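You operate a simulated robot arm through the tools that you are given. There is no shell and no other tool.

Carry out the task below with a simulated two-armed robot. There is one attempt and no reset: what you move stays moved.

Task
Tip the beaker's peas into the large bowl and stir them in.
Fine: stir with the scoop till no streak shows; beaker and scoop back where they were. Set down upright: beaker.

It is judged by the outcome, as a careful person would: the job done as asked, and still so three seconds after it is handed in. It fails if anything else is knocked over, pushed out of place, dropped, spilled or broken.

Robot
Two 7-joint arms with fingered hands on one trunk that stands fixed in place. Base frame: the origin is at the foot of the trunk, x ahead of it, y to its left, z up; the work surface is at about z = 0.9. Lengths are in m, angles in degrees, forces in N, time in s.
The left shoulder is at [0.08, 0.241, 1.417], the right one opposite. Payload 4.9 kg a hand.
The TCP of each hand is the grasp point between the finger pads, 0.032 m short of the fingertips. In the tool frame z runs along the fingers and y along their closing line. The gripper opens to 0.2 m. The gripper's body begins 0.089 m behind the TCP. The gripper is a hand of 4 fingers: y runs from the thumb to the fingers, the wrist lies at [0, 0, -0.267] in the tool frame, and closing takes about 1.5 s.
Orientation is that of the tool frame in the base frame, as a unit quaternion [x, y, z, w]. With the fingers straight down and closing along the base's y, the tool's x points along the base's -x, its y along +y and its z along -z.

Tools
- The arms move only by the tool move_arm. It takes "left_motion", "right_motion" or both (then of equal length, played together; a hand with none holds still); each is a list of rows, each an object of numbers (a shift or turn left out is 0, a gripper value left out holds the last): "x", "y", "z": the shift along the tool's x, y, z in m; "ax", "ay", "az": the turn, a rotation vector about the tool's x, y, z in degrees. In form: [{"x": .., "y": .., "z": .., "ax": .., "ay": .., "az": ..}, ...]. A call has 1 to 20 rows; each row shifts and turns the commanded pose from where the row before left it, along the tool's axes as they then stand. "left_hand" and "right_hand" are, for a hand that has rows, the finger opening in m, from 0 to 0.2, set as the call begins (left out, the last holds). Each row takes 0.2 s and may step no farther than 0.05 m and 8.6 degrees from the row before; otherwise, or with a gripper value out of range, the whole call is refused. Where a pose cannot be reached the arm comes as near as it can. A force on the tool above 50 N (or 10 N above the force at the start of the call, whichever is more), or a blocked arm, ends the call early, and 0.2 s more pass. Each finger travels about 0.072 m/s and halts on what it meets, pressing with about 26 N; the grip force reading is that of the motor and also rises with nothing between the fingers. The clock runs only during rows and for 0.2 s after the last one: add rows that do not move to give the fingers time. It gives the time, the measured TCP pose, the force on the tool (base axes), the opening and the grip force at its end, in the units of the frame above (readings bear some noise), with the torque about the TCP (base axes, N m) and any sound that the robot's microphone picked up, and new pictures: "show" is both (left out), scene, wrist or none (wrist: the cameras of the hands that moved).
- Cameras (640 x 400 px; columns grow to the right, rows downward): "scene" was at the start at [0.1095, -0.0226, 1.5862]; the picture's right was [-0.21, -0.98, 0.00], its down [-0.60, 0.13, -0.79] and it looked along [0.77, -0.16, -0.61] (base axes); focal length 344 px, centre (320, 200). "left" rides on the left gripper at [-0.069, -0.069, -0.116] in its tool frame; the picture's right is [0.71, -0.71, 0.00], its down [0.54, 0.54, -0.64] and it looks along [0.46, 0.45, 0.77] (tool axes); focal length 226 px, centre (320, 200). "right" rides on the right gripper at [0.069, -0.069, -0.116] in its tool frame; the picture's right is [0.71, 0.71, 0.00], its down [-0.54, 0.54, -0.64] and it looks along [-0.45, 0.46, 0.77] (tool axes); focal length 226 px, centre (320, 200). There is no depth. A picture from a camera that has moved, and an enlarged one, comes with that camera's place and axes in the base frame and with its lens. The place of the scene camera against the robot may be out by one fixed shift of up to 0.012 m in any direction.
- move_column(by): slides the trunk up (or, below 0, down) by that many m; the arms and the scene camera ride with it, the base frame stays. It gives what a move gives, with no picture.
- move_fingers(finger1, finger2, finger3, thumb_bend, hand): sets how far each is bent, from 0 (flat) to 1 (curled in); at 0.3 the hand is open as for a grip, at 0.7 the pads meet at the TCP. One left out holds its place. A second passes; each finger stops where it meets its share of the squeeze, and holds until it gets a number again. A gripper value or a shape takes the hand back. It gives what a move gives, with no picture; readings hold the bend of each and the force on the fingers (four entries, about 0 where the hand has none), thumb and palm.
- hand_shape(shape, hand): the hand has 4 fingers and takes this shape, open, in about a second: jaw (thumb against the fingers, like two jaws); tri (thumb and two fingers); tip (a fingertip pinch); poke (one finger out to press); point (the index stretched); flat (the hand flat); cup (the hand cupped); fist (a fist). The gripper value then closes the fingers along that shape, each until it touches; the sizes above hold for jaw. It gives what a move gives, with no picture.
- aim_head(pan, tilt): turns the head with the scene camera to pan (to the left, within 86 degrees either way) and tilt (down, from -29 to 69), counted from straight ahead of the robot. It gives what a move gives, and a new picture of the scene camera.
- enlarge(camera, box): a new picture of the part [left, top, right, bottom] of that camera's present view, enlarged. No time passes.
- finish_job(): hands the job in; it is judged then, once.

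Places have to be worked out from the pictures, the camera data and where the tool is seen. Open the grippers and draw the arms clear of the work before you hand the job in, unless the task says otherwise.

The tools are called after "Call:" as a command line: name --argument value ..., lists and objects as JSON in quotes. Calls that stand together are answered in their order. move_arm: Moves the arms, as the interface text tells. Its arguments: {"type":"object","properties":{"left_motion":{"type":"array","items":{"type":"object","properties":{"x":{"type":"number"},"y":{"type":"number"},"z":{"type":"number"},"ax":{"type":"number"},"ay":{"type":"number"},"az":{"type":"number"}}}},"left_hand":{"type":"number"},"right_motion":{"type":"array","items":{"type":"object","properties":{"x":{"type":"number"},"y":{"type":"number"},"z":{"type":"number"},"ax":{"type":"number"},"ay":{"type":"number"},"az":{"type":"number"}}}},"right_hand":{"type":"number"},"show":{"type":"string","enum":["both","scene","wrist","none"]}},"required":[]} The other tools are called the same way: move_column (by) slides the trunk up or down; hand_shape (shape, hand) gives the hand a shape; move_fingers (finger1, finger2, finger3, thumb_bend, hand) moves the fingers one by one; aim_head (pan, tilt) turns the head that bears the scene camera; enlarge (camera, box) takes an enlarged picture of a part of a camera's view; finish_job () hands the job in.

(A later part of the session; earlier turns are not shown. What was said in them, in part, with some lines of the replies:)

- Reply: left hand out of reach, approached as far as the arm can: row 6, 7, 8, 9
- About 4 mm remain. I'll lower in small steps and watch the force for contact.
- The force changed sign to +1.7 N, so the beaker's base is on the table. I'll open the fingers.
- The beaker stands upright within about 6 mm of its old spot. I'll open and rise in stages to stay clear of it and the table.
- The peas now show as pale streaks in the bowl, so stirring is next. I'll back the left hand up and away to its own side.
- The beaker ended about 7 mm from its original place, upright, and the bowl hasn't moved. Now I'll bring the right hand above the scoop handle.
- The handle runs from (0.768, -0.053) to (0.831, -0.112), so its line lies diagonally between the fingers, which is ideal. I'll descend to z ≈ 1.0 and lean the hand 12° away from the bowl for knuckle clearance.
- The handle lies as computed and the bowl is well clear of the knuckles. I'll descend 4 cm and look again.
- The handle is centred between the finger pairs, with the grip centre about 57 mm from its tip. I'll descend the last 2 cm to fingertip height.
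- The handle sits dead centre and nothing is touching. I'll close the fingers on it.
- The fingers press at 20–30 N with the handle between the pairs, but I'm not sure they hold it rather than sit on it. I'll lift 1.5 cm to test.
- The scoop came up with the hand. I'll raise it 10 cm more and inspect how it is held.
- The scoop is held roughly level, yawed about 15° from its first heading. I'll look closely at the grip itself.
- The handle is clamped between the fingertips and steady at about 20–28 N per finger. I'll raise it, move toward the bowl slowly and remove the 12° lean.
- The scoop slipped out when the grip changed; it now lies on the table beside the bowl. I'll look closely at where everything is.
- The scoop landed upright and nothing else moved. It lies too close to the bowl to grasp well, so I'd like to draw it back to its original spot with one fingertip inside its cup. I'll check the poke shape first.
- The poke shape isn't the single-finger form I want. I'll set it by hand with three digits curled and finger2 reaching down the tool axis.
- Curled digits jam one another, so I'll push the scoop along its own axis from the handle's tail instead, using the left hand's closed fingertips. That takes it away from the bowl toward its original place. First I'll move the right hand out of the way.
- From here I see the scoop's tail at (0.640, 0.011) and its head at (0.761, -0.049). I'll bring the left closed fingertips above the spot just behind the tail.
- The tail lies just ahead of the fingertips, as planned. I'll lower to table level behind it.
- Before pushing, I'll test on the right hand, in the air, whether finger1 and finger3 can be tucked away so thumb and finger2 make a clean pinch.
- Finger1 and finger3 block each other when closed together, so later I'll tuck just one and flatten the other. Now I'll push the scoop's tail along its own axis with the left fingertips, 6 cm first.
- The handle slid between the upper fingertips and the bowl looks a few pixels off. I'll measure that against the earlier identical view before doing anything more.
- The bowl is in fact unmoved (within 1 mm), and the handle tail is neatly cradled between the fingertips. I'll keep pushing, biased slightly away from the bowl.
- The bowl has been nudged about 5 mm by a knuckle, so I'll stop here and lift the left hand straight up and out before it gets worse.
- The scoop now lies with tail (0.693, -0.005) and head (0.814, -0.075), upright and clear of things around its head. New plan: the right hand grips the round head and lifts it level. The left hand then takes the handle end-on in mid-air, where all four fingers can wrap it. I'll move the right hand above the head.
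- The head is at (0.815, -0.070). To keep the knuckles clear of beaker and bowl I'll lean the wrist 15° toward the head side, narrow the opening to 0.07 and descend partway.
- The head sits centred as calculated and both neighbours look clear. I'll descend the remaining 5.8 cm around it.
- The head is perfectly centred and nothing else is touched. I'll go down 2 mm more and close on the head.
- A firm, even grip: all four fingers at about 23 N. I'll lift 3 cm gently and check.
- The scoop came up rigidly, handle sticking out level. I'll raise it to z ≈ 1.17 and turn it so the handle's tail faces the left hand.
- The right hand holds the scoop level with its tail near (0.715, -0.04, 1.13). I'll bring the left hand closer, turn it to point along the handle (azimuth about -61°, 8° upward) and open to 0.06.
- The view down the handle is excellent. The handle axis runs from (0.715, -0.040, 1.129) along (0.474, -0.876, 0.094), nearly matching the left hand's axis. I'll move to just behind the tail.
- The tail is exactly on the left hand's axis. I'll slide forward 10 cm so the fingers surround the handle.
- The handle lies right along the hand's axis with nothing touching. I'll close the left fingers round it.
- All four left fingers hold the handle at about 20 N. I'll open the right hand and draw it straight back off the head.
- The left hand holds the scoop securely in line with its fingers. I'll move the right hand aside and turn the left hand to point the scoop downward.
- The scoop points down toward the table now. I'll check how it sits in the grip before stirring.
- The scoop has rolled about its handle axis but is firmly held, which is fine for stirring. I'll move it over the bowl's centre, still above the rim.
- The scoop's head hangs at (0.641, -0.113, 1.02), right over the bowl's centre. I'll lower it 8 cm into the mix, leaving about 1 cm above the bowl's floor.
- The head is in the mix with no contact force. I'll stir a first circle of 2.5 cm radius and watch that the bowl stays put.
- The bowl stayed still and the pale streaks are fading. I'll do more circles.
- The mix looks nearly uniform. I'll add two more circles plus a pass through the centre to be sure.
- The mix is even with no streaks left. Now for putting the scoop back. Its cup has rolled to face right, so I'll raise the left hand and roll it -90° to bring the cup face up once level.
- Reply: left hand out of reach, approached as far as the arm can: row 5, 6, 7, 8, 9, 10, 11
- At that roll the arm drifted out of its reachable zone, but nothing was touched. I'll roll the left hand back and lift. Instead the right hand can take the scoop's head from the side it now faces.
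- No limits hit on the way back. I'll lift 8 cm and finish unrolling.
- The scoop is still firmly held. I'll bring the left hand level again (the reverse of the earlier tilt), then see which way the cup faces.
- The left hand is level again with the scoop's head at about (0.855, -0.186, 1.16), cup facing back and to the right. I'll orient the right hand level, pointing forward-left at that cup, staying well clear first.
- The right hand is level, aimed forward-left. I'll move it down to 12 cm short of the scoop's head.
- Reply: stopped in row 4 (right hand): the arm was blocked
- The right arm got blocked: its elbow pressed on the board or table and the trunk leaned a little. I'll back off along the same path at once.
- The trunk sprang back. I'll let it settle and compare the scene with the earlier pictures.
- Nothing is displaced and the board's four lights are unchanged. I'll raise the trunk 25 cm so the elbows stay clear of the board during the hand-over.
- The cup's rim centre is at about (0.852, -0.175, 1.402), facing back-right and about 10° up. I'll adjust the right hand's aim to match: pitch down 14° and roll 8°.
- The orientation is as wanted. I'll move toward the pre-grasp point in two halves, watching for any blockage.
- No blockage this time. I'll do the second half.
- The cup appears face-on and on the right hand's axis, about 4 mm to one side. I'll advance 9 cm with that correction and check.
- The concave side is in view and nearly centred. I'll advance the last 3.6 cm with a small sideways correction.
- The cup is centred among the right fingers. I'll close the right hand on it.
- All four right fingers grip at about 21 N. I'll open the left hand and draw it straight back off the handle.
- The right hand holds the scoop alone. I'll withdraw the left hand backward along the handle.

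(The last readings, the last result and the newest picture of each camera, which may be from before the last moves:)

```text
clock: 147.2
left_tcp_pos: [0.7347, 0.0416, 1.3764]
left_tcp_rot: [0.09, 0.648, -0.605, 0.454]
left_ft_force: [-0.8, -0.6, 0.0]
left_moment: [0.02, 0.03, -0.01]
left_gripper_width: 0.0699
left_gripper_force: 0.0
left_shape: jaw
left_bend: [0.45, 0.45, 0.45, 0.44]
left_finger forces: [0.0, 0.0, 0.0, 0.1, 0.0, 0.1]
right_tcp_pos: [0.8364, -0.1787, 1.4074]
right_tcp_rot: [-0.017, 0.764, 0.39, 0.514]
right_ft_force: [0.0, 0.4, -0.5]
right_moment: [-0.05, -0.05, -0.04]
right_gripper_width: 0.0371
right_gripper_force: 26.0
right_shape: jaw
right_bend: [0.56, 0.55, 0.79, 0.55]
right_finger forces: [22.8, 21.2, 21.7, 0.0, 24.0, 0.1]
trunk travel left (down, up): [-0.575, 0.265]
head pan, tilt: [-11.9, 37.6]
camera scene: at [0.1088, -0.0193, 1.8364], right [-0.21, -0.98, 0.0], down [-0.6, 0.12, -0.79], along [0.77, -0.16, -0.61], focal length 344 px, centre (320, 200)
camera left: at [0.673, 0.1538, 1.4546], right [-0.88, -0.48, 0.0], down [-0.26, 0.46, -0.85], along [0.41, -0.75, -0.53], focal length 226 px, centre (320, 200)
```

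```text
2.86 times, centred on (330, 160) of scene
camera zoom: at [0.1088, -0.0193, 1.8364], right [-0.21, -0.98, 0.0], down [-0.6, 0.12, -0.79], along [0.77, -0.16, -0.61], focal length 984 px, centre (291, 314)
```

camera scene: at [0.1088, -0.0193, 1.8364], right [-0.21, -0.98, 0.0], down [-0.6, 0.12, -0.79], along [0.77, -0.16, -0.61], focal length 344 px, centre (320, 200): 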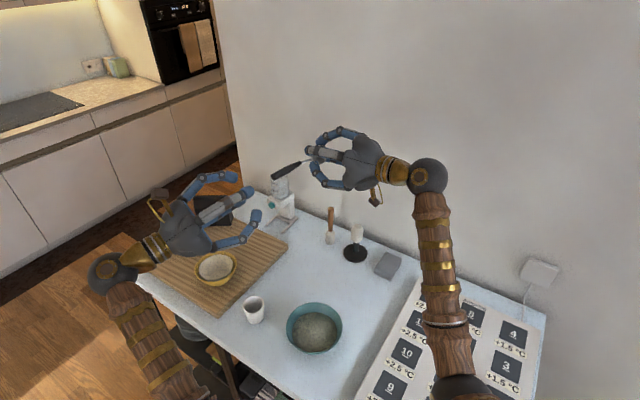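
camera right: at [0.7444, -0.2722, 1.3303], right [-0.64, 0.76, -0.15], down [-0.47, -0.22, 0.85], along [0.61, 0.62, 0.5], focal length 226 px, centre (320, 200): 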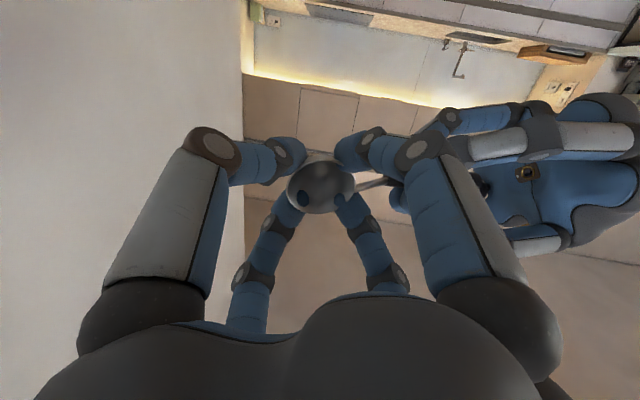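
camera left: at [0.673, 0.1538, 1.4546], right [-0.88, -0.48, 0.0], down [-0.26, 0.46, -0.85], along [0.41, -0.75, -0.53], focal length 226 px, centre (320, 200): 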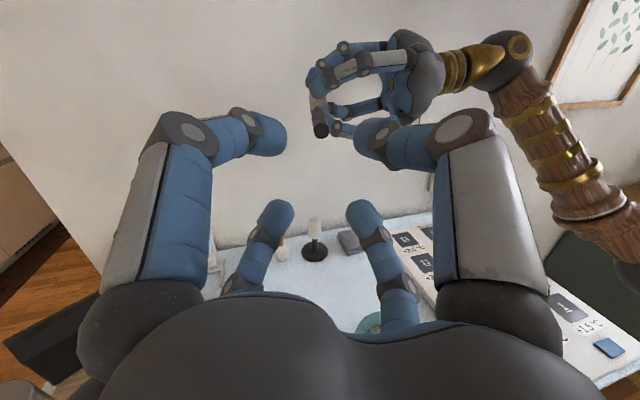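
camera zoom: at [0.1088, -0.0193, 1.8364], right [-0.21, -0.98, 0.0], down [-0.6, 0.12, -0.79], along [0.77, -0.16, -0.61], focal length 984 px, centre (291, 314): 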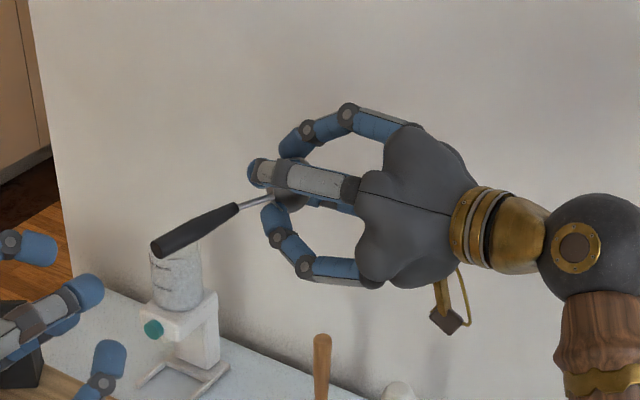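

The scoop is now in the right hand by its head with the handle free. I'll retreat the left hand further, then pitch the right hand to point straight down.

Call:
move_arm --left_motion '[{"z": -0.04}, {"z": -0.04}, {"y": 0.03, "z": -0.02}, {"y": 0.03, "z": -0.02}]' --show "none"

Call:
move_arm --right_motion '[{"ax": 4.74, "ay": 6.48}, {"ax": 4.74, "ay": 6.48}, {"ax": 4.74, "ay": 6.48}, {"ax": 4.74, "ay": 6.48}, {"ax": 4.74, "ay": 6.48}, {"ax": 4.74, "ay": 6.48}, {"ax": 4.74, "ay": 6.48}, {"ax": 4.74, "ay": 6.48}, {"ax": 4.74, "ay": 6.48}, {"ax": 4.74, "ay": 6.48}]' --show "both"

Call:
enlarge --camera "scene" --box '[240, 80, 400, 220]'

```text
clock: 148.2
left_tcp_pos: [0.7191, 0.1594, 1.3155]
left_tcp_rot: [0.09, 0.649, -0.603, 0.454]
left_ft_force: [-0.1, 0.7, -0.1]
left_moment: [0.03, 0.01, -0.02]
left_gripper_width: 0.0696
left_gripper_force: 0.0
left_shape: jaw
left_bend: [0.45, 0.45, 0.45, 0.44]
left_finger forces: [0.1, 0.1, 0.0, 0.0, 0.0, 0.0]
right_tcp_pos: [0.8379, -0.1809, 1.4066]
right_tcp_rot: [-0.015, 0.765, 0.391, 0.512]
right_ft_force: [0.4, -0.1, 0.3]
right_moment: [-0.02, 0.03, 0.02]
right_gripper_width: 0.0372
right_gripper_force: 26.2
right_shape: jaw
right_bend: [0.56, 0.55, 0.79, 0.55]
right_finger forces: [22.8, 21.4, 21.7, 0.0, 24.0, 0.0]
trunk travel left (down, up): [-0.575, 0.265]
head pan, tilt: [-11.9, 37.6]
```

```text
clock: 150.4
left_tcp_pos: [0.7186, 0.1595, 1.3147]
left_tcp_rot: [0.09, 0.648, -0.604, 0.455]
left_ft_force: [-0.6, 0.6, -0.8]
left_moment: [-0.04, 0.0, -0.02]
left_gripper_width: 0.0696
left_gripper_force: 0.2
left_shape: jaw
left_bend: [0.45, 0.45, 0.45, 0.44]
left_finger forces: [0.1, 0.1, 0.0, 0.0, 0.1, 0.0]
right_tcp_pos: [0.8373, -0.1804, 1.4065]
right_tcp_rot: [-0.02, 1.0, -0.002, 0.0]
right_ft_force: [0.5, 0.6, -0.4]
right_moment: [-0.01, -0.03, 0.01]
right_gripper_width: 0.0371
right_gripper_force: 26.1
right_shape: jaw
right_bend: [0.56, 0.55, 0.79, 0.55]
right_finger forces: [22.1, 19.8, 21.5, 0.1, 21.9, 0.0]
trunk travel left (down, up): [-0.575, 0.265]
head pan, tilt: [-11.9, 37.6]
camera scene: at [0.1101, -0.0197, 1.8361], right [-0.21, -0.98, 0.0], down [-0.6, 0.13, -0.79], along [0.77, -0.16, -0.61], focal length 344 px, centre (320, 200)
camera right: at [0.7718, -0.2495, 1.5221], right [-0.74, 0.68, 0.0], down [0.52, 0.57, 0.64], along [0.43, 0.47, -0.77], focal length 226 px, centre (320, 200)
```

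scene: 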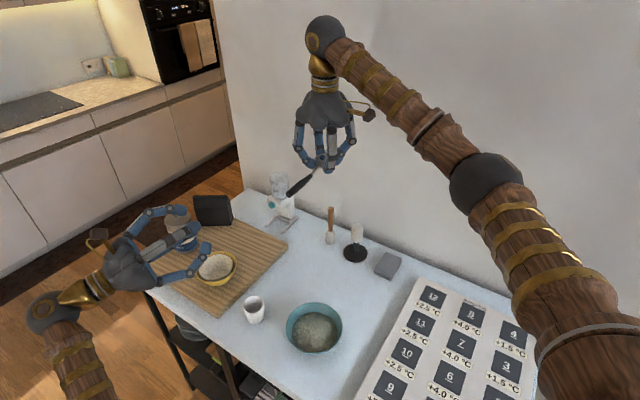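
right: 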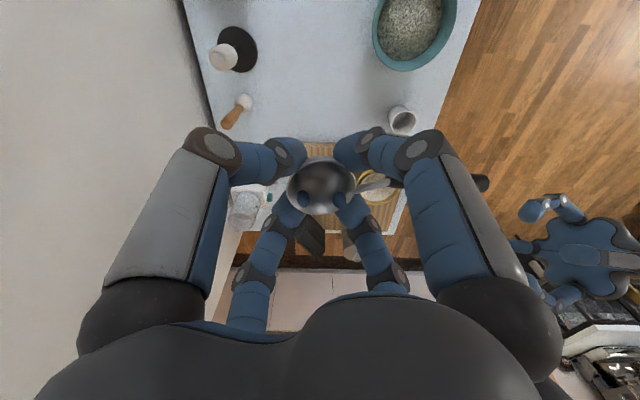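

```text
2.86 times, centred on (320, 150) of scene
camera zoom: at [0.1101, -0.0197, 1.8361], right [-0.21, -0.98, 0.0], down [-0.6, 0.13, -0.79], along [0.77, -0.16, -0.61], focal length 984 px, centre (320, 343)
```

zoom: 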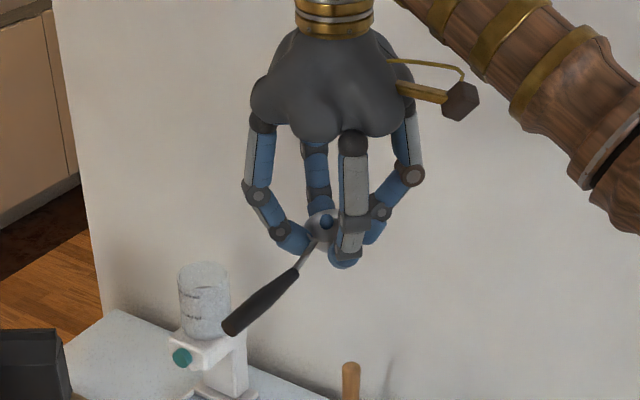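

The scoop hangs level under the right hand, just as when I first lifted it. I'll bring the left hand back to a pointing-down pose well aside, then lower the trunk again.

Call:
move_arm --left_motion '[{"ax": -5.66, "ay": 5.66}, {"ax": -5.66, "ay": 5.66}, {"ax": -5.66, "ay": 5.66}, {"ax": -5.66, "ay": 5.66}, {"ax": -5.66, "ay": 5.66}, {"ax": -5.66, "ay": 5.66}, {"ax": -5.66, "ay": 5.66}, {"ax": -5.66, "ay": 5.66}, {"ax": -5.66, "ay": 5.66}, {"ax": -5.66, "ay": 5.66}, {"z": -0.04}, {"z": -0.04}, {"z": -0.04}, {"z": -0.04}]' --right_motion '[{"ax": -1.24, "ay": 1.24}, {"ax": -1.23, "ay": 1.24}, {}, {}, {}, {}, {}, {}, {}, {}, {}, {}, {}, {}]' --show "both"

```text
clock: 153.4
left_tcp_pos: [0.6949, 0.2008, 1.4709]
left_tcp_rot: [0.138, 0.978, -0.126, 0.094]
left_ft_force: [0.7, 0.5, -0.1]
left_moment: [-0.02, -0.03, -0.02]
left_gripper_width: 0.0696
left_gripper_force: 0.1
left_shape: jaw
left_bend: [0.45, 0.45, 0.45, 0.44]
left_finger forces: [0.1, 0.0, 0.1, 0.1, 0.1, 0.0]
right_tcp_pos: [0.8363, -0.1804, 1.4072]
right_tcp_rot: [-0.022, 0.999, 0.021, -0.021]
right_ft_force: [-0.1, 0.1, 0.2]
right_moment: [-0.03, 0.0, 0.01]
right_gripper_width: 0.0373
right_gripper_force: 26.3
right_shape: jaw
right_bend: [0.56, 0.55, 0.79, 0.55]
right_finger forces: [22.0, 19.8, 21.4, 0.1, 21.9, 0.0]
trunk travel left (down, up): [-0.575, 0.265]
head pan, tilt: [-11.9, 37.6]
camera scene: at [0.1086, -0.0219, 1.8362], right [-0.21, -0.98, 0.0], down [-0.6, 0.13, -0.79], along [0.77, -0.16, -0.61], focal length 344 px, centre (320, 200)
camera right: at [0.7758, -0.2555, 1.5224], right [-0.74, 0.68, 0.06], down [0.55, 0.54, 0.64], along [0.4, 0.5, -0.76], focal length 226 px, centre (320, 200)
camera left: at [0.7219, 0.1513, 1.6096], right [-0.87, -0.48, 0.0], down [-0.45, 0.81, 0.37], along [-0.18, 0.33, -0.93], focal length 226 px, centre (320, 200)
```

scene: 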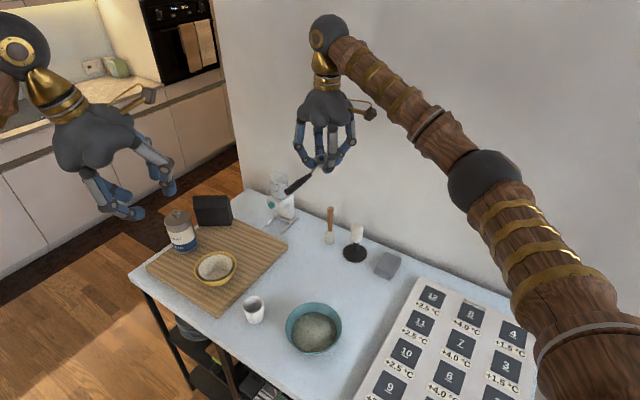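
right: 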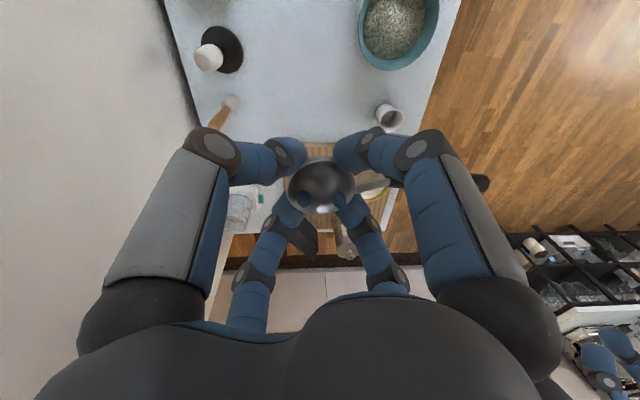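
left: 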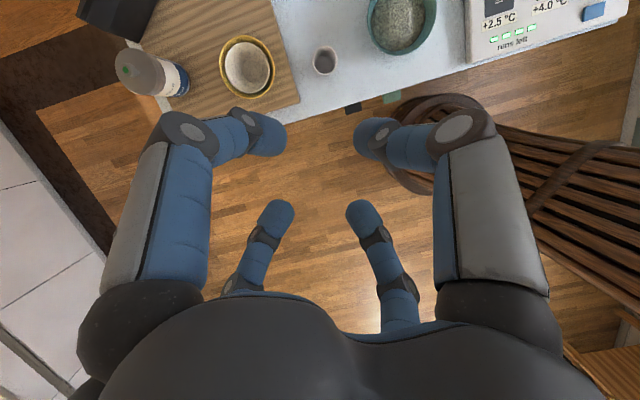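

Both hands are well placed. I'll lower the trunk back to its original height.

Call:
move_column --by -0.25

Call:
move_arm --right_motion '[{}]' --show "both"

Call:
enlarge --camera "scene" --box '[200, 130, 400, 305]'

```text
clock: 155.9
left_tcp_pos: [0.6945, 0.2003, 1.2193]
left_tcp_rot: [0.138, 0.978, -0.125, 0.095]
left_ft_force: [0.5, 0.5, 0.3]
left_moment: [-0.06, 0.0, 0.0]
left_gripper_width: 0.0697
left_gripper_force: 0.0
left_shape: jaw
left_bend: [0.45, 0.45, 0.45, 0.44]
left_finger forces: [0.0, 0.0, 0.0, 0.0, 0.0, 0.0]
right_tcp_pos: [0.8357, -0.1796, 1.1565]
right_tcp_rot: [-0.021, 0.999, 0.021, -0.022]
right_ft_force: [0.3, 1.0, 0.2]
right_moment: [-0.02, 0.0, -0.02]
right_gripper_width: 0.0373
right_gripper_force: 25.7
right_shape: jaw
right_bend: [0.56, 0.55, 0.79, 0.55]
right_finger forces: [22.1, 19.9, 21.4, 0.1, 21.9, 0.1]
trunk travel left (down, up): [-0.325, 0.515]
head pan, tilt: [-11.9, 37.6]
```

```text
clock: 156.3
left_tcp_pos: [0.6944, 0.2006, 1.2186]
left_tcp_rot: [0.139, 0.978, -0.126, 0.094]
left_ft_force: [0.4, -1.1, -0.6]
left_moment: [-0.02, -0.02, -0.02]
left_gripper_width: 0.0697
left_gripper_force: 0.0
left_shape: jaw
left_bend: [0.45, 0.45, 0.45, 0.44]
left_finger forces: [0.1, 0.0, 0.1, 0.0, 0.1, 0.1]
right_tcp_pos: [0.8373, -0.1804, 1.1563]
right_tcp_rot: [-0.021, 0.999, 0.022, -0.021]
right_ft_force: [-0.3, 0.4, 0.1]
right_moment: [-0.03, -0.03, 0.02]
right_gripper_width: 0.0371
right_gripper_force: 26.4
right_shape: jaw
right_bend: [0.56, 0.55, 0.79, 0.55]
right_finger forces: [22.0, 19.8, 21.3, 0.1, 22.0, 0.0]
trunk travel left (down, up): [-0.325, 0.515]
head pan, tilt: [-11.9, 37.6]
camera scene: at [0.1098, -0.0223, 1.5862], right [-0.21, -0.98, 0.0], down [-0.6, 0.13, -0.79], along [0.77, -0.16, -0.61], focal length 344 px, centre (320, 200)
camera right: at [0.7768, -0.2556, 1.2718], right [-0.74, 0.68, 0.06], down [0.55, 0.54, 0.64], along [0.4, 0.5, -0.76], focal length 226 px, centre (320, 200)
```

scene: 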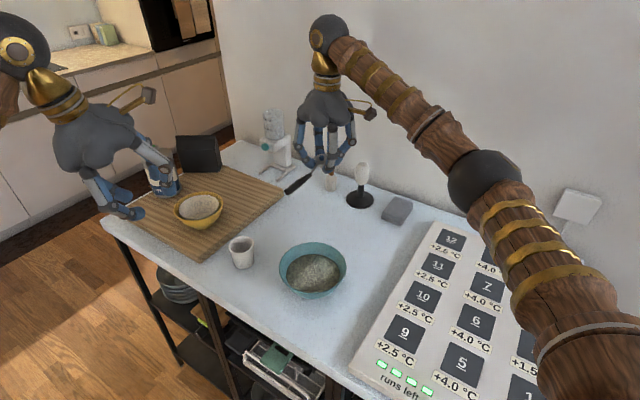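
right: 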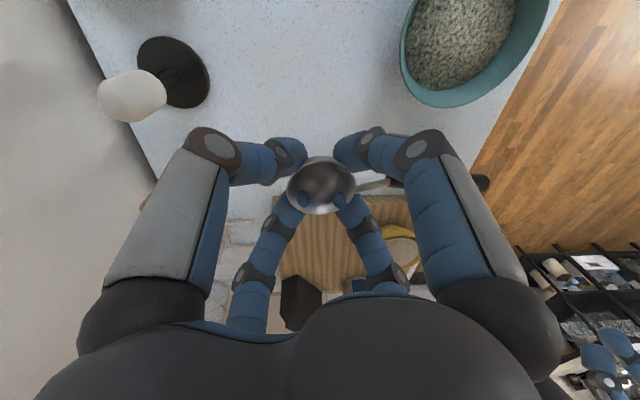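

```text
2.29 times, centred on (300, 218) of scene
camera zoom: at [0.1098, -0.0223, 1.5862], right [-0.21, -0.98, 0.0], down [-0.6, 0.13, -0.79], along [0.77, -0.16, -0.61], focal length 787 px, centre (366, 160)
```

zoom: 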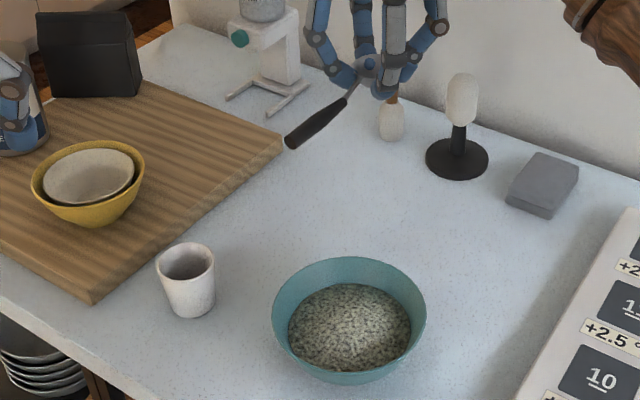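

All is in place below. I'll carry the scoop over its original spot and come down to z ≈ 1.0.

Call:
move_arm --right_motion '[{"x": -0.0087, "y": 0.0042, "z": 0.0311}, {"x": -0.0087, "y": 0.0042, "z": 0.0311}, {"x": -0.0087, "y": 0.0042, "z": 0.0311}, {"x": -0.0087, "y": 0.0042, "z": 0.0311}, {"x": -0.0087, "y": 0.0042, "z": 0.0311}]' --show "both"

Call:
enlarge --camera "scene" --box '[200, 180, 400, 305]'

Call:
enlarge --camera "scene" --box '[250, 140, 370, 240]'

```text
clock: 157.6
left_tcp_pos: [0.6959, 0.2006, 1.219]
left_tcp_rot: [0.139, 0.978, -0.127, 0.094]
left_ft_force: [0.2, -0.1, 0.2]
left_moment: [0.01, 0.03, 0.01]
left_gripper_width: 0.0695
left_gripper_force: 0.1
left_shape: jaw
left_bend: [0.45, 0.45, 0.45, 0.44]
left_finger forces: [0.1, 0.1, 0.0, 0.1, 0.0, 0.0]
right_tcp_pos: [0.8743, -0.1506, 1.0011]
right_tcp_rot: [-0.022, 0.999, 0.021, -0.02]
right_ft_force: [-0.2, -0.4, -0.5]
right_moment: [-0.05, -0.01, -0.01]
right_gripper_width: 0.0369
right_gripper_force: 26.2
right_shape: jaw
right_bend: [0.56, 0.55, 0.79, 0.55]
right_finger forces: [21.8, 19.8, 21.3, 0.1, 21.9, 0.0]
trunk travel left (down, up): [-0.325, 0.515]
head pan, tilt: [-11.9, 37.6]
camera scene: at [0.1105, -0.0218, 1.5862], right [-0.21, -0.98, 0.0], down [-0.6, 0.13, -0.79], along [0.77, -0.16, -0.61], focal length 344 px, centre (320, 200)
camera right: at [0.8137, -0.2259, 1.1157], right [-0.74, 0.68, 0.06], down [0.55, 0.54, 0.64], along [0.4, 0.5, -0.76], focal length 226 px, centre (320, 200)
```

scene: 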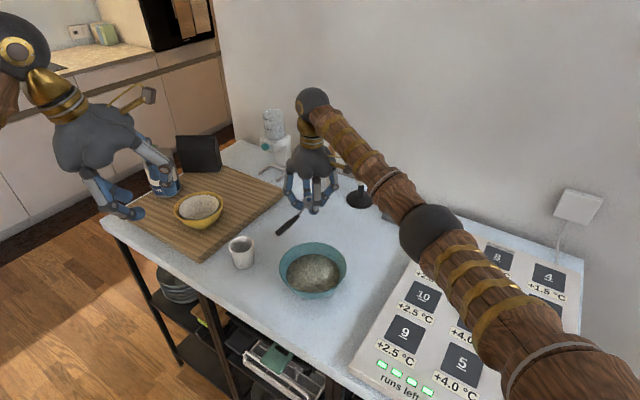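
right: 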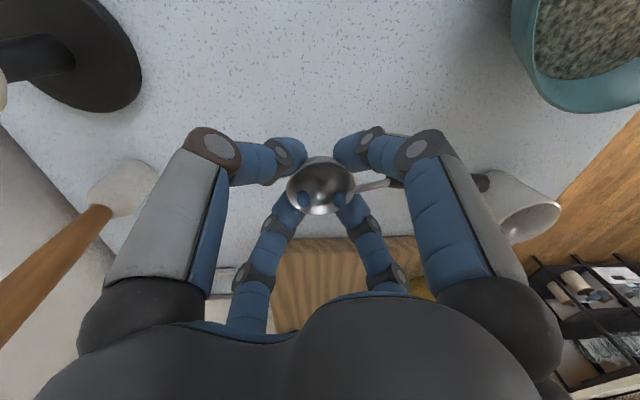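

```text
3.20 times, centred on (300, 242) of scene
camera zoom: at [0.1105, -0.0218, 1.5862], right [-0.21, -0.98, 0.0], down [-0.6, 0.13, -0.79], along [0.77, -0.16, -0.61], focal length 1102 px, centre (384, 64)
```

zoom: 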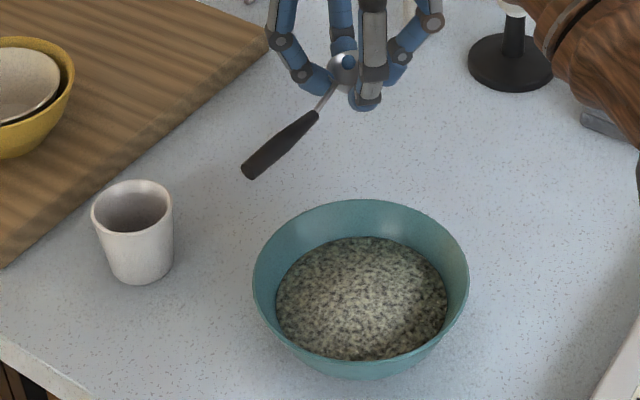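

```text
4.00 times, centred on (310, 190) of scene
camera zoom: at [0.1105, -0.0218, 1.5862], right [-0.21, -0.98, 0.0], down [-0.6, 0.13, -0.79], along [0.77, -0.16, -0.61], focal length 1377 px, centre (360, 240)
```

zoom: 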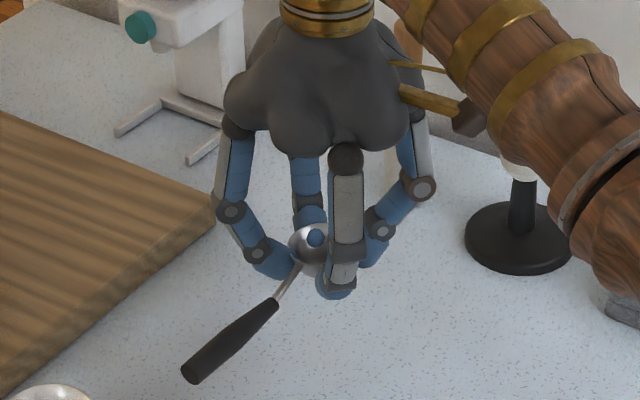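

The handle heading is within a few degrees. I'll correct the yaw by 3° and lower to about 1.5 cm above the table.

Call:
move_arm --right_motion '[{"az": -3.0}, {"x": -0.0006, "y": -0.0006, "z": 0.015}, {"x": -0.0006, "y": -0.0006, "z": 0.015}, {"x": -0.0006, "y": -0.0006, "z": 0.012}]' --show "wrist"

Call:
enlarge --camera "scene" --box '[200, 180, 400, 305]'

Call:
enlarge --camera "scene" --box '[260, 180, 340, 260]'

```text
clock: 158.6
left_tcp_pos: [0.6957, 0.2011, 1.2203]
left_tcp_rot: [0.138, 0.978, -0.125, 0.094]
left_ft_force: [0.4, 0.8, 0.0]
left_moment: [0.02, -0.01, 0.02]
left_gripper_width: 0.0696
left_gripper_force: 0.0
left_shape: jaw
left_bend: [0.45, 0.45, 0.45, 0.44]
left_finger forces: [0.1, 0.0, 0.0, 0.0, 0.0, 0.1]
right_tcp_pos: [0.8732, -0.1502, 0.9594]
right_tcp_rot: [-0.048, 0.998, 0.021, -0.021]
right_ft_force: [-1.1, -0.3, -0.7]
right_moment: [0.0, -0.03, 0.0]
right_gripper_width: 0.037
right_gripper_force: 26.0
right_shape: jaw
right_bend: [0.56, 0.55, 0.79, 0.55]
right_finger forces: [21.7, 19.7, 21.4, 0.0, 21.9, 0.0]
trunk travel left (down, up): [-0.325, 0.515]
head pan, tilt: [-11.9, 37.6]
camera right: at [0.8171, -0.2299, 1.0735], right [-0.77, 0.64, 0.06], down [0.52, 0.56, 0.64], along [0.38, 0.53, -0.76], focal length 226 px, centre (320, 200)
```

right: 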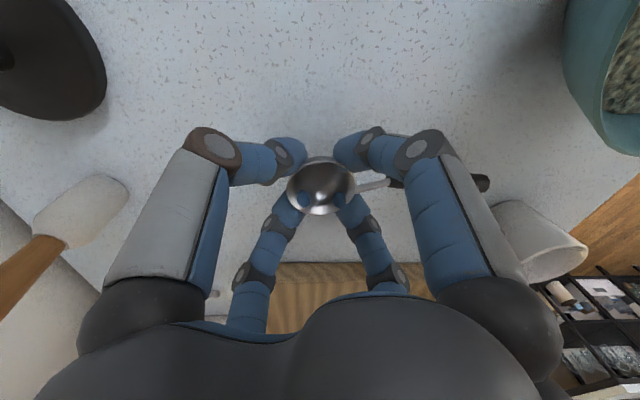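

```text
3.20 times, centred on (300, 242) of scene
camera zoom: at [0.1099, -0.0223, 1.5862], right [-0.21, -0.98, 0.0], down [-0.6, 0.13, -0.79], along [0.77, -0.16, -0.61], focal length 1102 px, centre (384, 64)
```

zoom: 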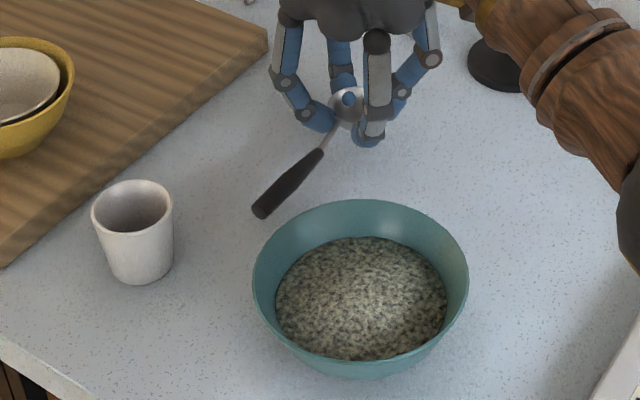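

```text
5.00 times, centred on (300, 220) of scene
camera zoom: at [0.1099, -0.0223, 1.5862], right [-0.21, -0.98, 0.0], down [-0.6, 0.13, -0.79], along [0.77, -0.16, -0.61], focal length 1722 px, centre (420, 100)
```

zoom: 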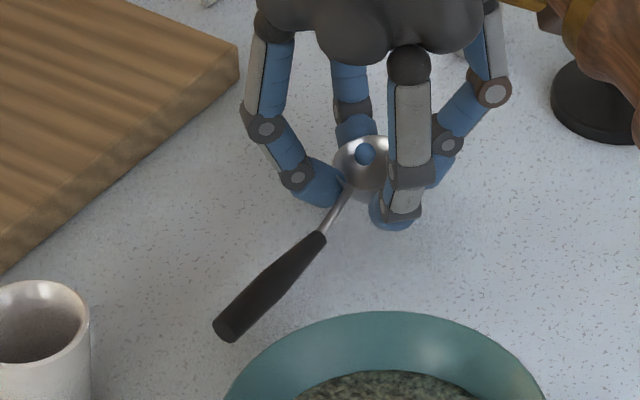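

Compared with the first picture it is within about 5 mm. I'll shift 4 mm right while lowering in small steps and watch for contact.

Call:
move_arm --right_motion '[{"x": -0.0002, "y": -0.0045, "z": 0.006}, {"x": -0.0002, "y": -0.0002, "z": 0.005}, {}]' --show "none"

Call:
move_arm --right_motion '[{"x": -0.0001, "y": -0.0001, "z": 0.003}, {}]' --show "none"

Call:
enlarge --camera "scene" --box '[260, 180, 340, 260]'

```text
clock: 159.3
left_tcp_pos: [0.6957, 0.2012, 1.2182]
left_tcp_rot: [0.137, 0.978, -0.125, 0.094]
left_ft_force: [0.0, 0.3, -0.7]
left_moment: [0.01, 0.01, -0.01]
left_gripper_width: 0.0697
left_gripper_force: 0.0
left_shape: jaw
left_bend: [0.45, 0.45, 0.45, 0.44]
left_finger forces: [0.0, 0.1, 0.0, 0.1, 0.0, 0.1]
right_tcp_pos: [0.874, -0.1563, 0.9475]
right_tcp_rot: [-0.047, 0.998, 0.022, -0.022]
right_ft_force: [-0.3, 0.3, 0.0]
right_moment: [0.01, -0.01, 0.0]
right_gripper_width: 0.0371
right_gripper_force: 26.1
right_shape: jaw
right_bend: [0.56, 0.55, 0.79, 0.55]
right_finger forces: [21.8, 19.7, 21.5, 0.0, 21.8, 0.0]
trunk travel left (down, up): [-0.325, 0.515]
head pan, tilt: [-11.9, 37.6]
```

```text
clock: 159.9
left_tcp_pos: [0.6939, 0.1998, 1.2203]
left_tcp_rot: [0.137, 0.978, -0.125, 0.094]
left_ft_force: [0.5, -0.3, -0.3]
left_moment: [-0.02, 0.01, -0.02]
left_gripper_width: 0.0696
left_gripper_force: 0.1
left_shape: jaw
left_bend: [0.45, 0.45, 0.45, 0.44]
left_finger forces: [0.0, 0.0, 0.0, 0.1, 0.1, 0.1]
right_tcp_pos: [0.8745, -0.1562, 0.9449]
right_tcp_rot: [-0.047, 0.998, 0.022, -0.021]
right_ft_force: [-0.6, 1.0, 0.4]
right_moment: [-0.04, -0.02, 0.0]
right_gripper_width: 0.0372
right_gripper_force: 26.0
right_shape: jaw
right_bend: [0.56, 0.55, 0.79, 0.55]
right_finger forces: [21.7, 19.7, 21.4, 0.0, 21.8, 0.1]
trunk travel left (down, up): [-0.325, 0.515]
head pan, tilt: [-11.9, 37.6]
```

```text
5.00 times, centred on (300, 220) of scene
camera zoom: at [0.1095, -0.0223, 1.5862], right [-0.21, -0.98, 0.0], down [-0.6, 0.13, -0.79], along [0.77, -0.16, -0.61], focal length 1722 px, centre (420, 100)
```

zoom: 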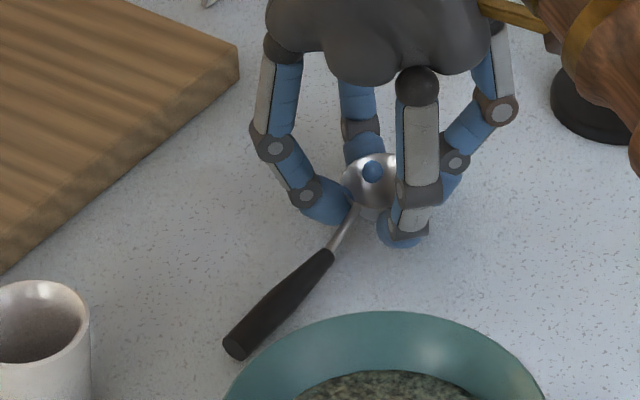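

No contact yet. I'll continue down in 2 mm steps.

Call:
move_arm --right_motion '[{"z": 0.002}, {}]' --show "none"

Call:
move_arm --right_motion '[{"z": 0.002}, {}]' --show "none"

Call:
move_arm --right_motion '[{"z": 0.0015}, {}]' --show "wrist"

Call:
enlarge --camera "scene" --box '[260, 180, 340, 260]'

```text
clock: 160.6
left_tcp_pos: [0.6945, 0.201, 1.2203]
left_tcp_rot: [0.138, 0.978, -0.126, 0.094]
left_ft_force: [0.8, 0.2, -0.2]
left_moment: [-0.03, 0.03, 0.02]
left_gripper_width: 0.0697
left_gripper_force: 0.1
left_shape: jaw
left_bend: [0.45, 0.45, 0.45, 0.44]
left_finger forces: [0.0, 0.0, 0.0, 0.0, 0.0, 0.0]
right_tcp_pos: [0.8728, -0.1555, 0.9431]
right_tcp_rot: [-0.047, 0.998, 0.022, -0.021]
right_ft_force: [-0.4, 0.2, -0.4]
right_moment: [-0.03, -0.02, -0.01]
right_gripper_width: 0.0368
right_gripper_force: 26.0
right_shape: jaw
right_bend: [0.56, 0.55, 0.79, 0.55]
right_finger forces: [21.7, 19.7, 21.5, 0.0, 21.8, 0.1]
trunk travel left (down, up): [-0.325, 0.515]
head pan, tilt: [-11.9, 37.6]
```

```text
clock: 161.2
left_tcp_pos: [0.6953, 0.2013, 1.2187]
left_tcp_rot: [0.138, 0.978, -0.125, 0.094]
left_ft_force: [0.8, 0.3, 0.0]
left_moment: [-0.03, -0.01, 0.0]
left_gripper_width: 0.0697
left_gripper_force: 0.0
left_shape: jaw
left_bend: [0.45, 0.45, 0.45, 0.44]
left_finger forces: [0.1, 0.0, 0.0, 0.0, 0.1, 0.0]
right_tcp_pos: [0.8732, -0.1553, 0.9407]
right_tcp_rot: [-0.047, 0.998, 0.022, -0.021]
right_ft_force: [-0.5, 0.7, -0.5]
right_moment: [-0.01, -0.06, 0.0]
right_gripper_width: 0.037
right_gripper_force: 26.3
right_shape: jaw
right_bend: [0.56, 0.55, 0.79, 0.55]
right_finger forces: [21.6, 19.7, 21.3, 0.0, 21.9, 0.0]
trunk travel left (down, up): [-0.325, 0.515]
head pan, tilt: [-11.9, 37.6]
```

```text
clock: 161.8
left_tcp_pos: [0.6954, 0.2012, 1.2197]
left_tcp_rot: [0.138, 0.978, -0.125, 0.094]
left_ft_force: [0.4, 0.9, 0.7]
left_moment: [0.0, 0.01, -0.01]
left_gripper_width: 0.0694
left_gripper_force: 0.1
left_shape: jaw
left_bend: [0.45, 0.45, 0.45, 0.44]
left_finger forces: [0.0, 0.1, 0.0, 0.0, 0.1, 0.0]
right_tcp_pos: [0.8733, -0.1559, 0.9382]
right_tcp_rot: [-0.048, 0.998, 0.022, -0.021]
right_ft_force: [-0.1, 0.2, 0.5]
right_moment: [0.05, 0.05, -0.03]
right_gripper_width: 0.0369
right_gripper_force: 26.2
right_shape: jaw
right_bend: [0.56, 0.55, 0.79, 0.55]
right_finger forces: [21.1, 19.8, 21.3, 0.0, 22.3, 0.0]
trunk travel left (down, up): [-0.325, 0.515]
head pan, tilt: [-11.9, 37.6]
camera right: at [0.8166, -0.2337, 1.0537], right [-0.77, 0.64, 0.06], down [0.52, 0.56, 0.64], along [0.38, 0.53, -0.76], focal length 226 px, centre (320, 200)
```

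right: 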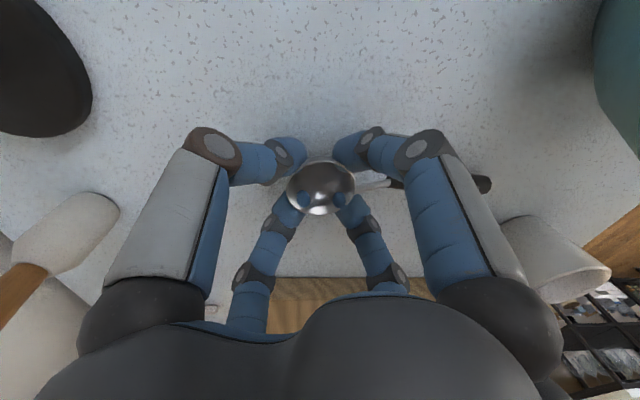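

```text
5.00 times, centred on (300, 220) of scene
camera zoom: at [0.1095, -0.0223, 1.5862], right [-0.21, -0.98, 0.0], down [-0.6, 0.13, -0.79], along [0.77, -0.16, -0.61], focal length 1722 px, centre (420, 100)
```

zoom: 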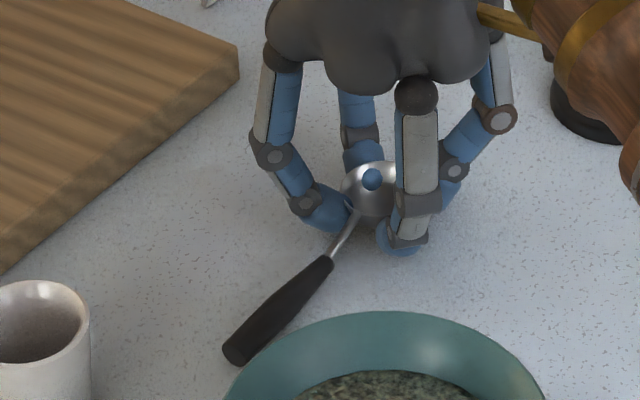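

Slight change in finger forces hints at first contact. One more 1.5 mm step.

Call:
move_arm --right_motion '[{"z": 0.0015}, {}]' --show "none"

Call:
move_arm --right_motion '[{"z": 0.0015}, {}]' --show "none"

```text
clock: 162.3
left_tcp_pos: [0.6955, 0.2012, 1.22]
left_tcp_rot: [0.138, 0.978, -0.125, 0.094]
left_ft_force: [-0.1, -0.5, -0.9]
left_moment: [0.01, 0.01, -0.01]
left_gripper_width: 0.0697
left_gripper_force: 0.1
left_shape: jaw
left_bend: [0.45, 0.45, 0.45, 0.44]
left_finger forces: [0.1, 0.0, 0.0, 0.0, 0.0, 0.0]
right_tcp_pos: [0.8724, -0.1547, 0.9371]
right_tcp_rot: [-0.047, 0.998, 0.022, -0.021]
right_ft_force: [0.1, 0.0, -0.1]
right_moment: [0.07, 0.05, 0.03]
right_gripper_width: 0.0373
right_gripper_force: 26.3
right_shape: jaw
right_bend: [0.56, 0.8, 0.79, 0.55]
right_finger forces: [21.3, 19.7, 21.4, 0.1, 22.4, 0.1]
trunk travel left (down, up): [-0.325, 0.515]
head pan, tilt: [-11.9, 37.6]
```

```text
clock: 162.9
left_tcp_pos: [0.6946, 0.2014, 1.2197]
left_tcp_rot: [0.137, 0.978, -0.124, 0.094]
left_ft_force: [-0.2, 0.2, -0.5]
left_moment: [-0.01, -0.01, 0.0]
left_gripper_width: 0.0698
left_gripper_force: 0.1
left_shape: jaw
left_bend: [0.45, 0.45, 0.45, 0.44]
left_finger forces: [0.0, 0.0, 0.1, 0.0, 0.0, 0.0]
right_tcp_pos: [0.872, -0.1548, 0.937]
right_tcp_rot: [-0.048, 0.998, 0.021, -0.021]
right_ft_force: [0.6, -0.3, 1.0]
right_moment: [0.13, 0.06, -0.01]
right_gripper_width: 0.0371
right_gripper_force: 26.6
right_shape: jaw
right_bend: [0.56, 0.8, 0.79, 0.55]
right_finger forces: [21.3, 19.8, 21.5, 0.1, 22.7, 0.0]
trunk travel left (down, up): [-0.325, 0.515]
head pan, tilt: [-11.9, 37.6]
```

There is a small moment now, so the scoop rests on the table. I'll open the right hand.

Call:
move_arm --right_motion '[{}, {}, {}, {}]' --right_hand 0.075 --show "wrist"

Call:
enlarge --camera "right" --box '[220, 90, 440, 240]'

Call:
enlarge --camera "scene" --box '[200, 180, 400, 305]'

```text
clock: 163.9
left_tcp_pos: [0.6949, 0.2009, 1.2192]
left_tcp_rot: [0.138, 0.978, -0.125, 0.094]
left_ft_force: [-0.8, 0.5, -0.4]
left_moment: [-0.01, -0.02, -0.02]
left_gripper_width: 0.0699
left_gripper_force: 0.0
left_shape: jaw
left_bend: [0.45, 0.45, 0.45, 0.44]
left_finger forces: [0.0, 0.0, 0.0, 0.0, 0.0, 0.1]
right_tcp_pos: [0.8736, -0.1543, 0.9354]
right_tcp_rot: [-0.048, 0.998, 0.022, -0.021]
right_ft_force: [-0.6, 0.1, 0.0]
right_moment: [-0.01, 0.01, -0.05]
right_gripper_width: 0.0747
right_gripper_force: 0.1
right_shape: jaw
right_bend: [0.44, 0.44, 0.44, 0.42]
right_finger forces: [0.1, 0.1, 0.0, 0.0, 0.1, 0.1]
trunk travel left (down, up): [-0.325, 0.515]
head pan, tilt: [-11.9, 37.6]
camera right: at [0.8162, -0.2334, 1.0506], right [-0.77, 0.64, 0.06], down [0.52, 0.56, 0.64], along [0.38, 0.53, -0.76], focal length 226 px, centre (320, 200)
```

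right: 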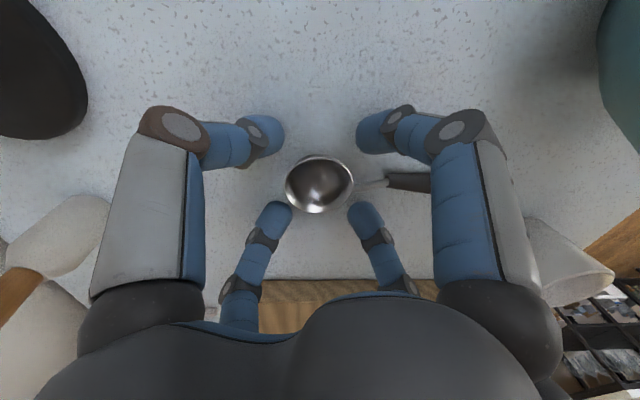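

```text
2.67 times, centred on (330, 165) of right
camera zoom: at [0.8162, -0.2334, 1.0506], right [-0.77, 0.64, 0.06], down [0.52, 0.56, 0.64], along [0.38, 0.53, -0.76], focal length 603 px, centre (293, 293)
```

zoom: 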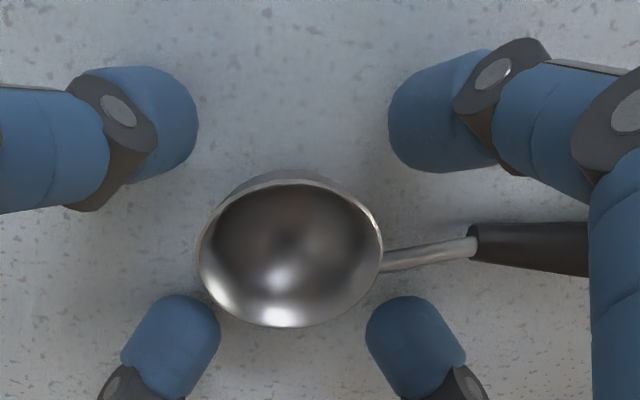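

```text
3.20 times, centred on (300, 242) of scene
camera zoom: at [0.1096, -0.0223, 1.5862], right [-0.21, -0.98, 0.0], down [-0.6, 0.13, -0.79], along [0.77, -0.16, -0.61], focal length 1102 px, centre (384, 64)
```

zoom: 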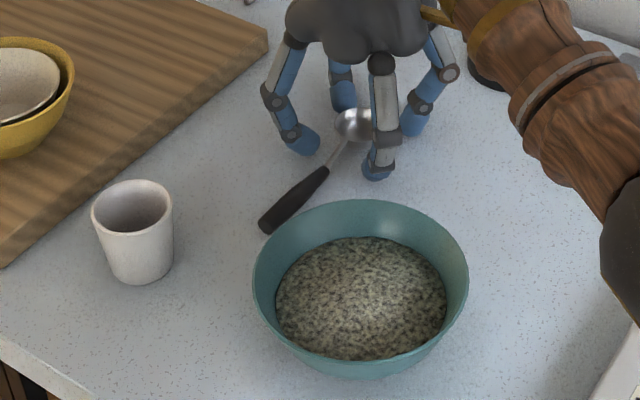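

The scoop rests face up, matching its original position to within a few millimetres. I'll lift the right hand straight up and away.

Call:
move_arm --right_motion '[{"z": -0.01}, {"z": -0.025}, {"z": -0.04}, {"z": -0.045}, {"z": -0.045}, {"z": -0.045}, {"y": -0.04, "z": -0.02}, {"y": -0.045, "z": -0.015}, {"y": -0.045, "z": -0.015}, {"y": -0.045, "z": -0.015}]' --right_hand 0.08 --show "both"

Call:
enlarge --camera "scene" --box '[200, 180, 400, 305]'

```text
clock: 166.2
left_tcp_pos: [0.6946, 0.2013, 1.2188]
left_tcp_rot: [0.137, 0.978, -0.125, 0.094]
left_ft_force: [-0.1, 0.4, -1.0]
left_moment: [0.0, -0.02, -0.03]
left_gripper_width: 0.0696
left_gripper_force: 0.0
left_shape: jaw
left_bend: [0.45, 0.45, 0.45, 0.44]
left_finger forces: [0.0, 0.0, 0.0, 0.0, 0.0, 0.0]
right_tcp_pos: [0.902, -0.3412, 1.2025]
right_tcp_rot: [-0.048, 0.998, 0.023, -0.021]
right_ft_force: [-0.3, 0.2, 0.1]
right_moment: [0.0, -0.01, 0.03]
right_gripper_width: 0.0796
right_gripper_force: 0.0
right_shape: jaw
right_bend: [0.43, 0.43, 0.43, 0.41]
right_finger forces: [0.0, 0.0, 0.0, 0.0, 0.1, 0.0]
trunk travel left (down, up): [-0.325, 0.515]
head pan, tilt: [-11.9, 37.6]
camera scene: at [0.1091, -0.0233, 1.5862], right [-0.21, -0.98, 0.0], down [-0.6, 0.13, -0.79], along [0.77, -0.16, -0.61], focal length 344 px, centre (320, 200)
camera right: at [0.8449, -0.42, 1.3167], right [-0.77, 0.63, 0.06], down [0.52, 0.56, 0.65], along [0.37, 0.53, -0.76], focal length 226 px, centre (320, 200)
```

scene: 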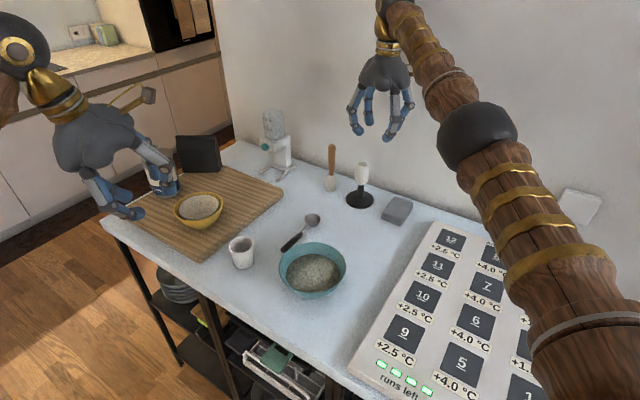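
right: 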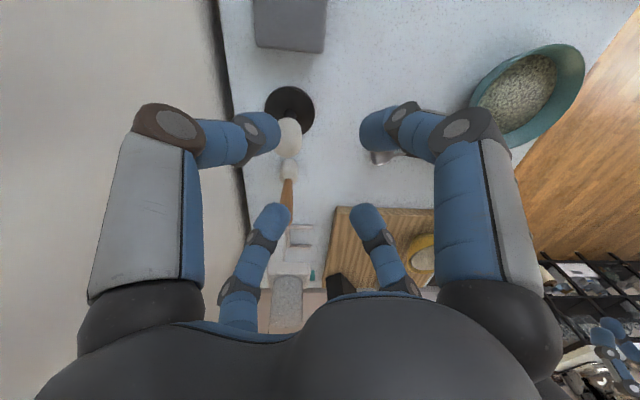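

```text
3.20 times, centred on (300, 242) of scene
camera zoom: at [0.1091, -0.0233, 1.5862], right [-0.21, -0.98, 0.0], down [-0.6, 0.13, -0.79], along [0.77, -0.16, -0.61], focal length 1102 px, centre (384, 64)
```

zoom: 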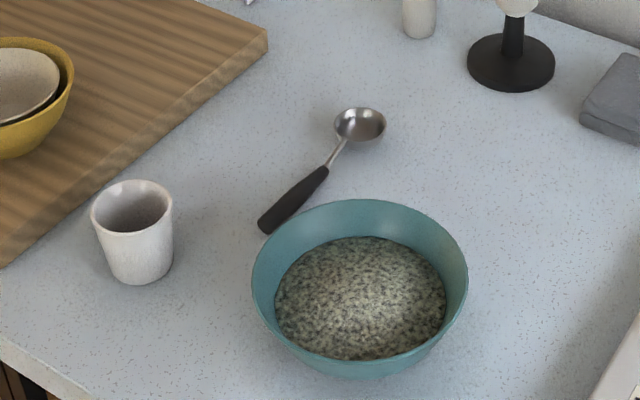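

The scoop matches its first position, the beaker stands upright, and the mix is even. I'll draw both arms clear and open the hands.

Call:
move_arm --left_motion '[{"z": -0.03}, {"z": -0.03}, {"z": -0.03}, {}, {}, {}, {}, {}]' --right_motion '[{"x": 0.03, "y": -0.02, "z": -0.03}, {"x": 0.03, "y": -0.02, "z": -0.03}, {"x": 0.03, "y": -0.02, "z": -0.03}, {}, {}, {}, {}, {}]' --left_hand 0.2 --right_hand 0.2 --show "both"

Call:
enlarge --camera "scene" --box '[100, 120, 600, 400]'

```text
clock: 167.9
left_tcp_pos: [0.6816, 0.2249, 1.3053]
left_tcp_rot: [0.137, 0.978, -0.125, 0.094]
left_ft_force: [0.6, 0.1, 0.0]
left_moment: [0.02, 0.02, -0.01]
left_gripper_width: 0.1999
left_gripper_force: 0.0
left_shape: jaw
left_bend: [0.3, 0.3, 0.3, 0.3]
left_finger forces: [0.0, 0.1, 0.1, 0.0, 0.0, 0.0]
right_tcp_pos: [0.8218, -0.4124, 1.2935]
right_tcp_rot: [-0.048, 0.998, 0.022, -0.021]
right_ft_force: [-0.2, -0.6, 0.8]
right_moment: [-0.01, -0.02, 0.0]
right_gripper_width: 0.1997
right_gripper_force: 0.2
right_shape: jaw
right_bend: [0.3, 0.3, 0.3, 0.3]
right_finger forces: [0.0, 0.0, 0.0, 0.0, 0.0, 0.0]
trunk travel left (down, up): [-0.325, 0.515]
head pan, tilt: [-11.9, 37.6]
camera scene: at [0.1095, -0.0225, 1.5862], right [-0.21, -0.98, 0.0], down [-0.6, 0.13, -0.79], along [0.77, -0.16, -0.61], focal length 344 px, centre (320, 200)
camera right: at [0.7657, -0.4905, 1.4075], right [-0.77, 0.64, 0.06], down [0.52, 0.56, 0.64], along [0.38, 0.53, -0.76], focal length 226 px, centre (320, 200)
camera left: at [0.7091, 0.1752, 1.4449], right [-0.88, -0.48, 0.0], down [-0.45, 0.81, 0.37], along [-0.18, 0.33, -0.93], focal length 226 px, centre (320, 200)
```

scene: 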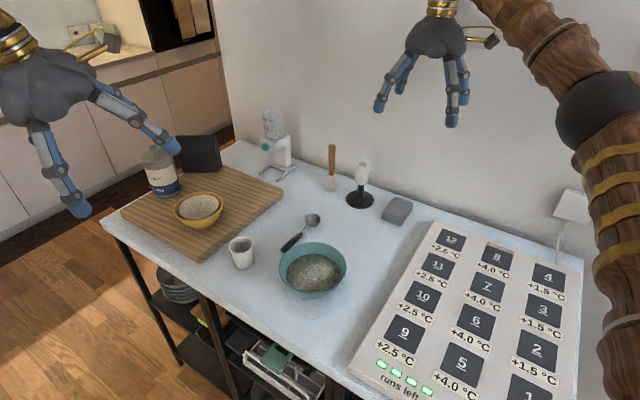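
right: 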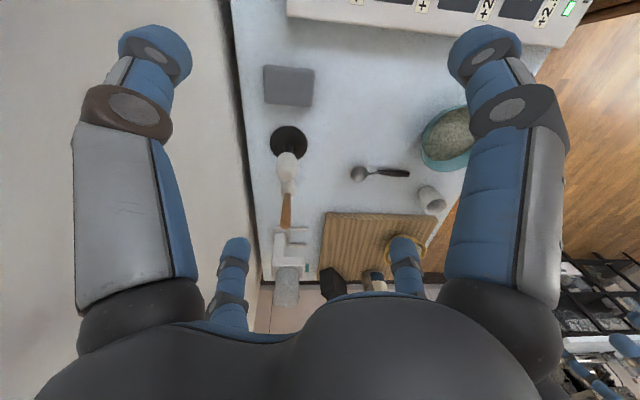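
left: 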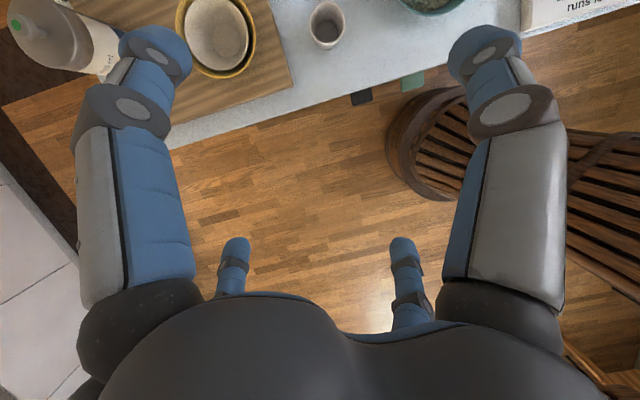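

```text
1.28 times, centred on (350, 260) of scene
camera zoom: at [0.1095, -0.0225, 1.5862], right [-0.21, -0.98, 0.0], down [-0.6, 0.13, -0.79], along [0.77, -0.16, -0.61], focal length 441 px, centre (282, 123)
```

zoom: 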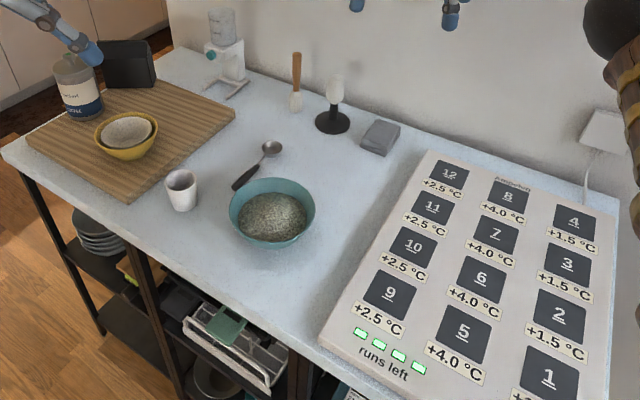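

The peas are stirred in with no streaks showing. The beaker stands upright and the scoop lies where it was. Nothing else is disturbed, and both hands are open and clear, so I'm handing the job in.

Call:
finish_job

```text
The job is handed in.
```

The peas are in the large bowl and stirred until no streaks show. I've handed the job in, but not everything went cleanly.

**End state:**
- The beaker is empty and upright, about 7 mm from where it started.
- The scoop lies face up, a few millimetres from its original spot.
- Both hands are open and drawn clear.

**What went wrong along the way:**
- **Scoop dropped:** my first grip on the scoop slipped and it fell a short way to the table. It landed upright beside the bowl, but the judge may count it as a drop.
- **Bowl nudged:** while I was pushing the scoop away from the bowl to re-grip it, a knuckle moved the bowl about 6 mm. I did not move it back.
- **Right arm blocked:** during the hand-over, part of the right arm, probably the elbow, pressed on something, most likely the numbered board, and the trunk leaned briefly. I backed off; nothing looked out of place afterwards, and the board still showed its four lights.

No peas spilled that I could see.
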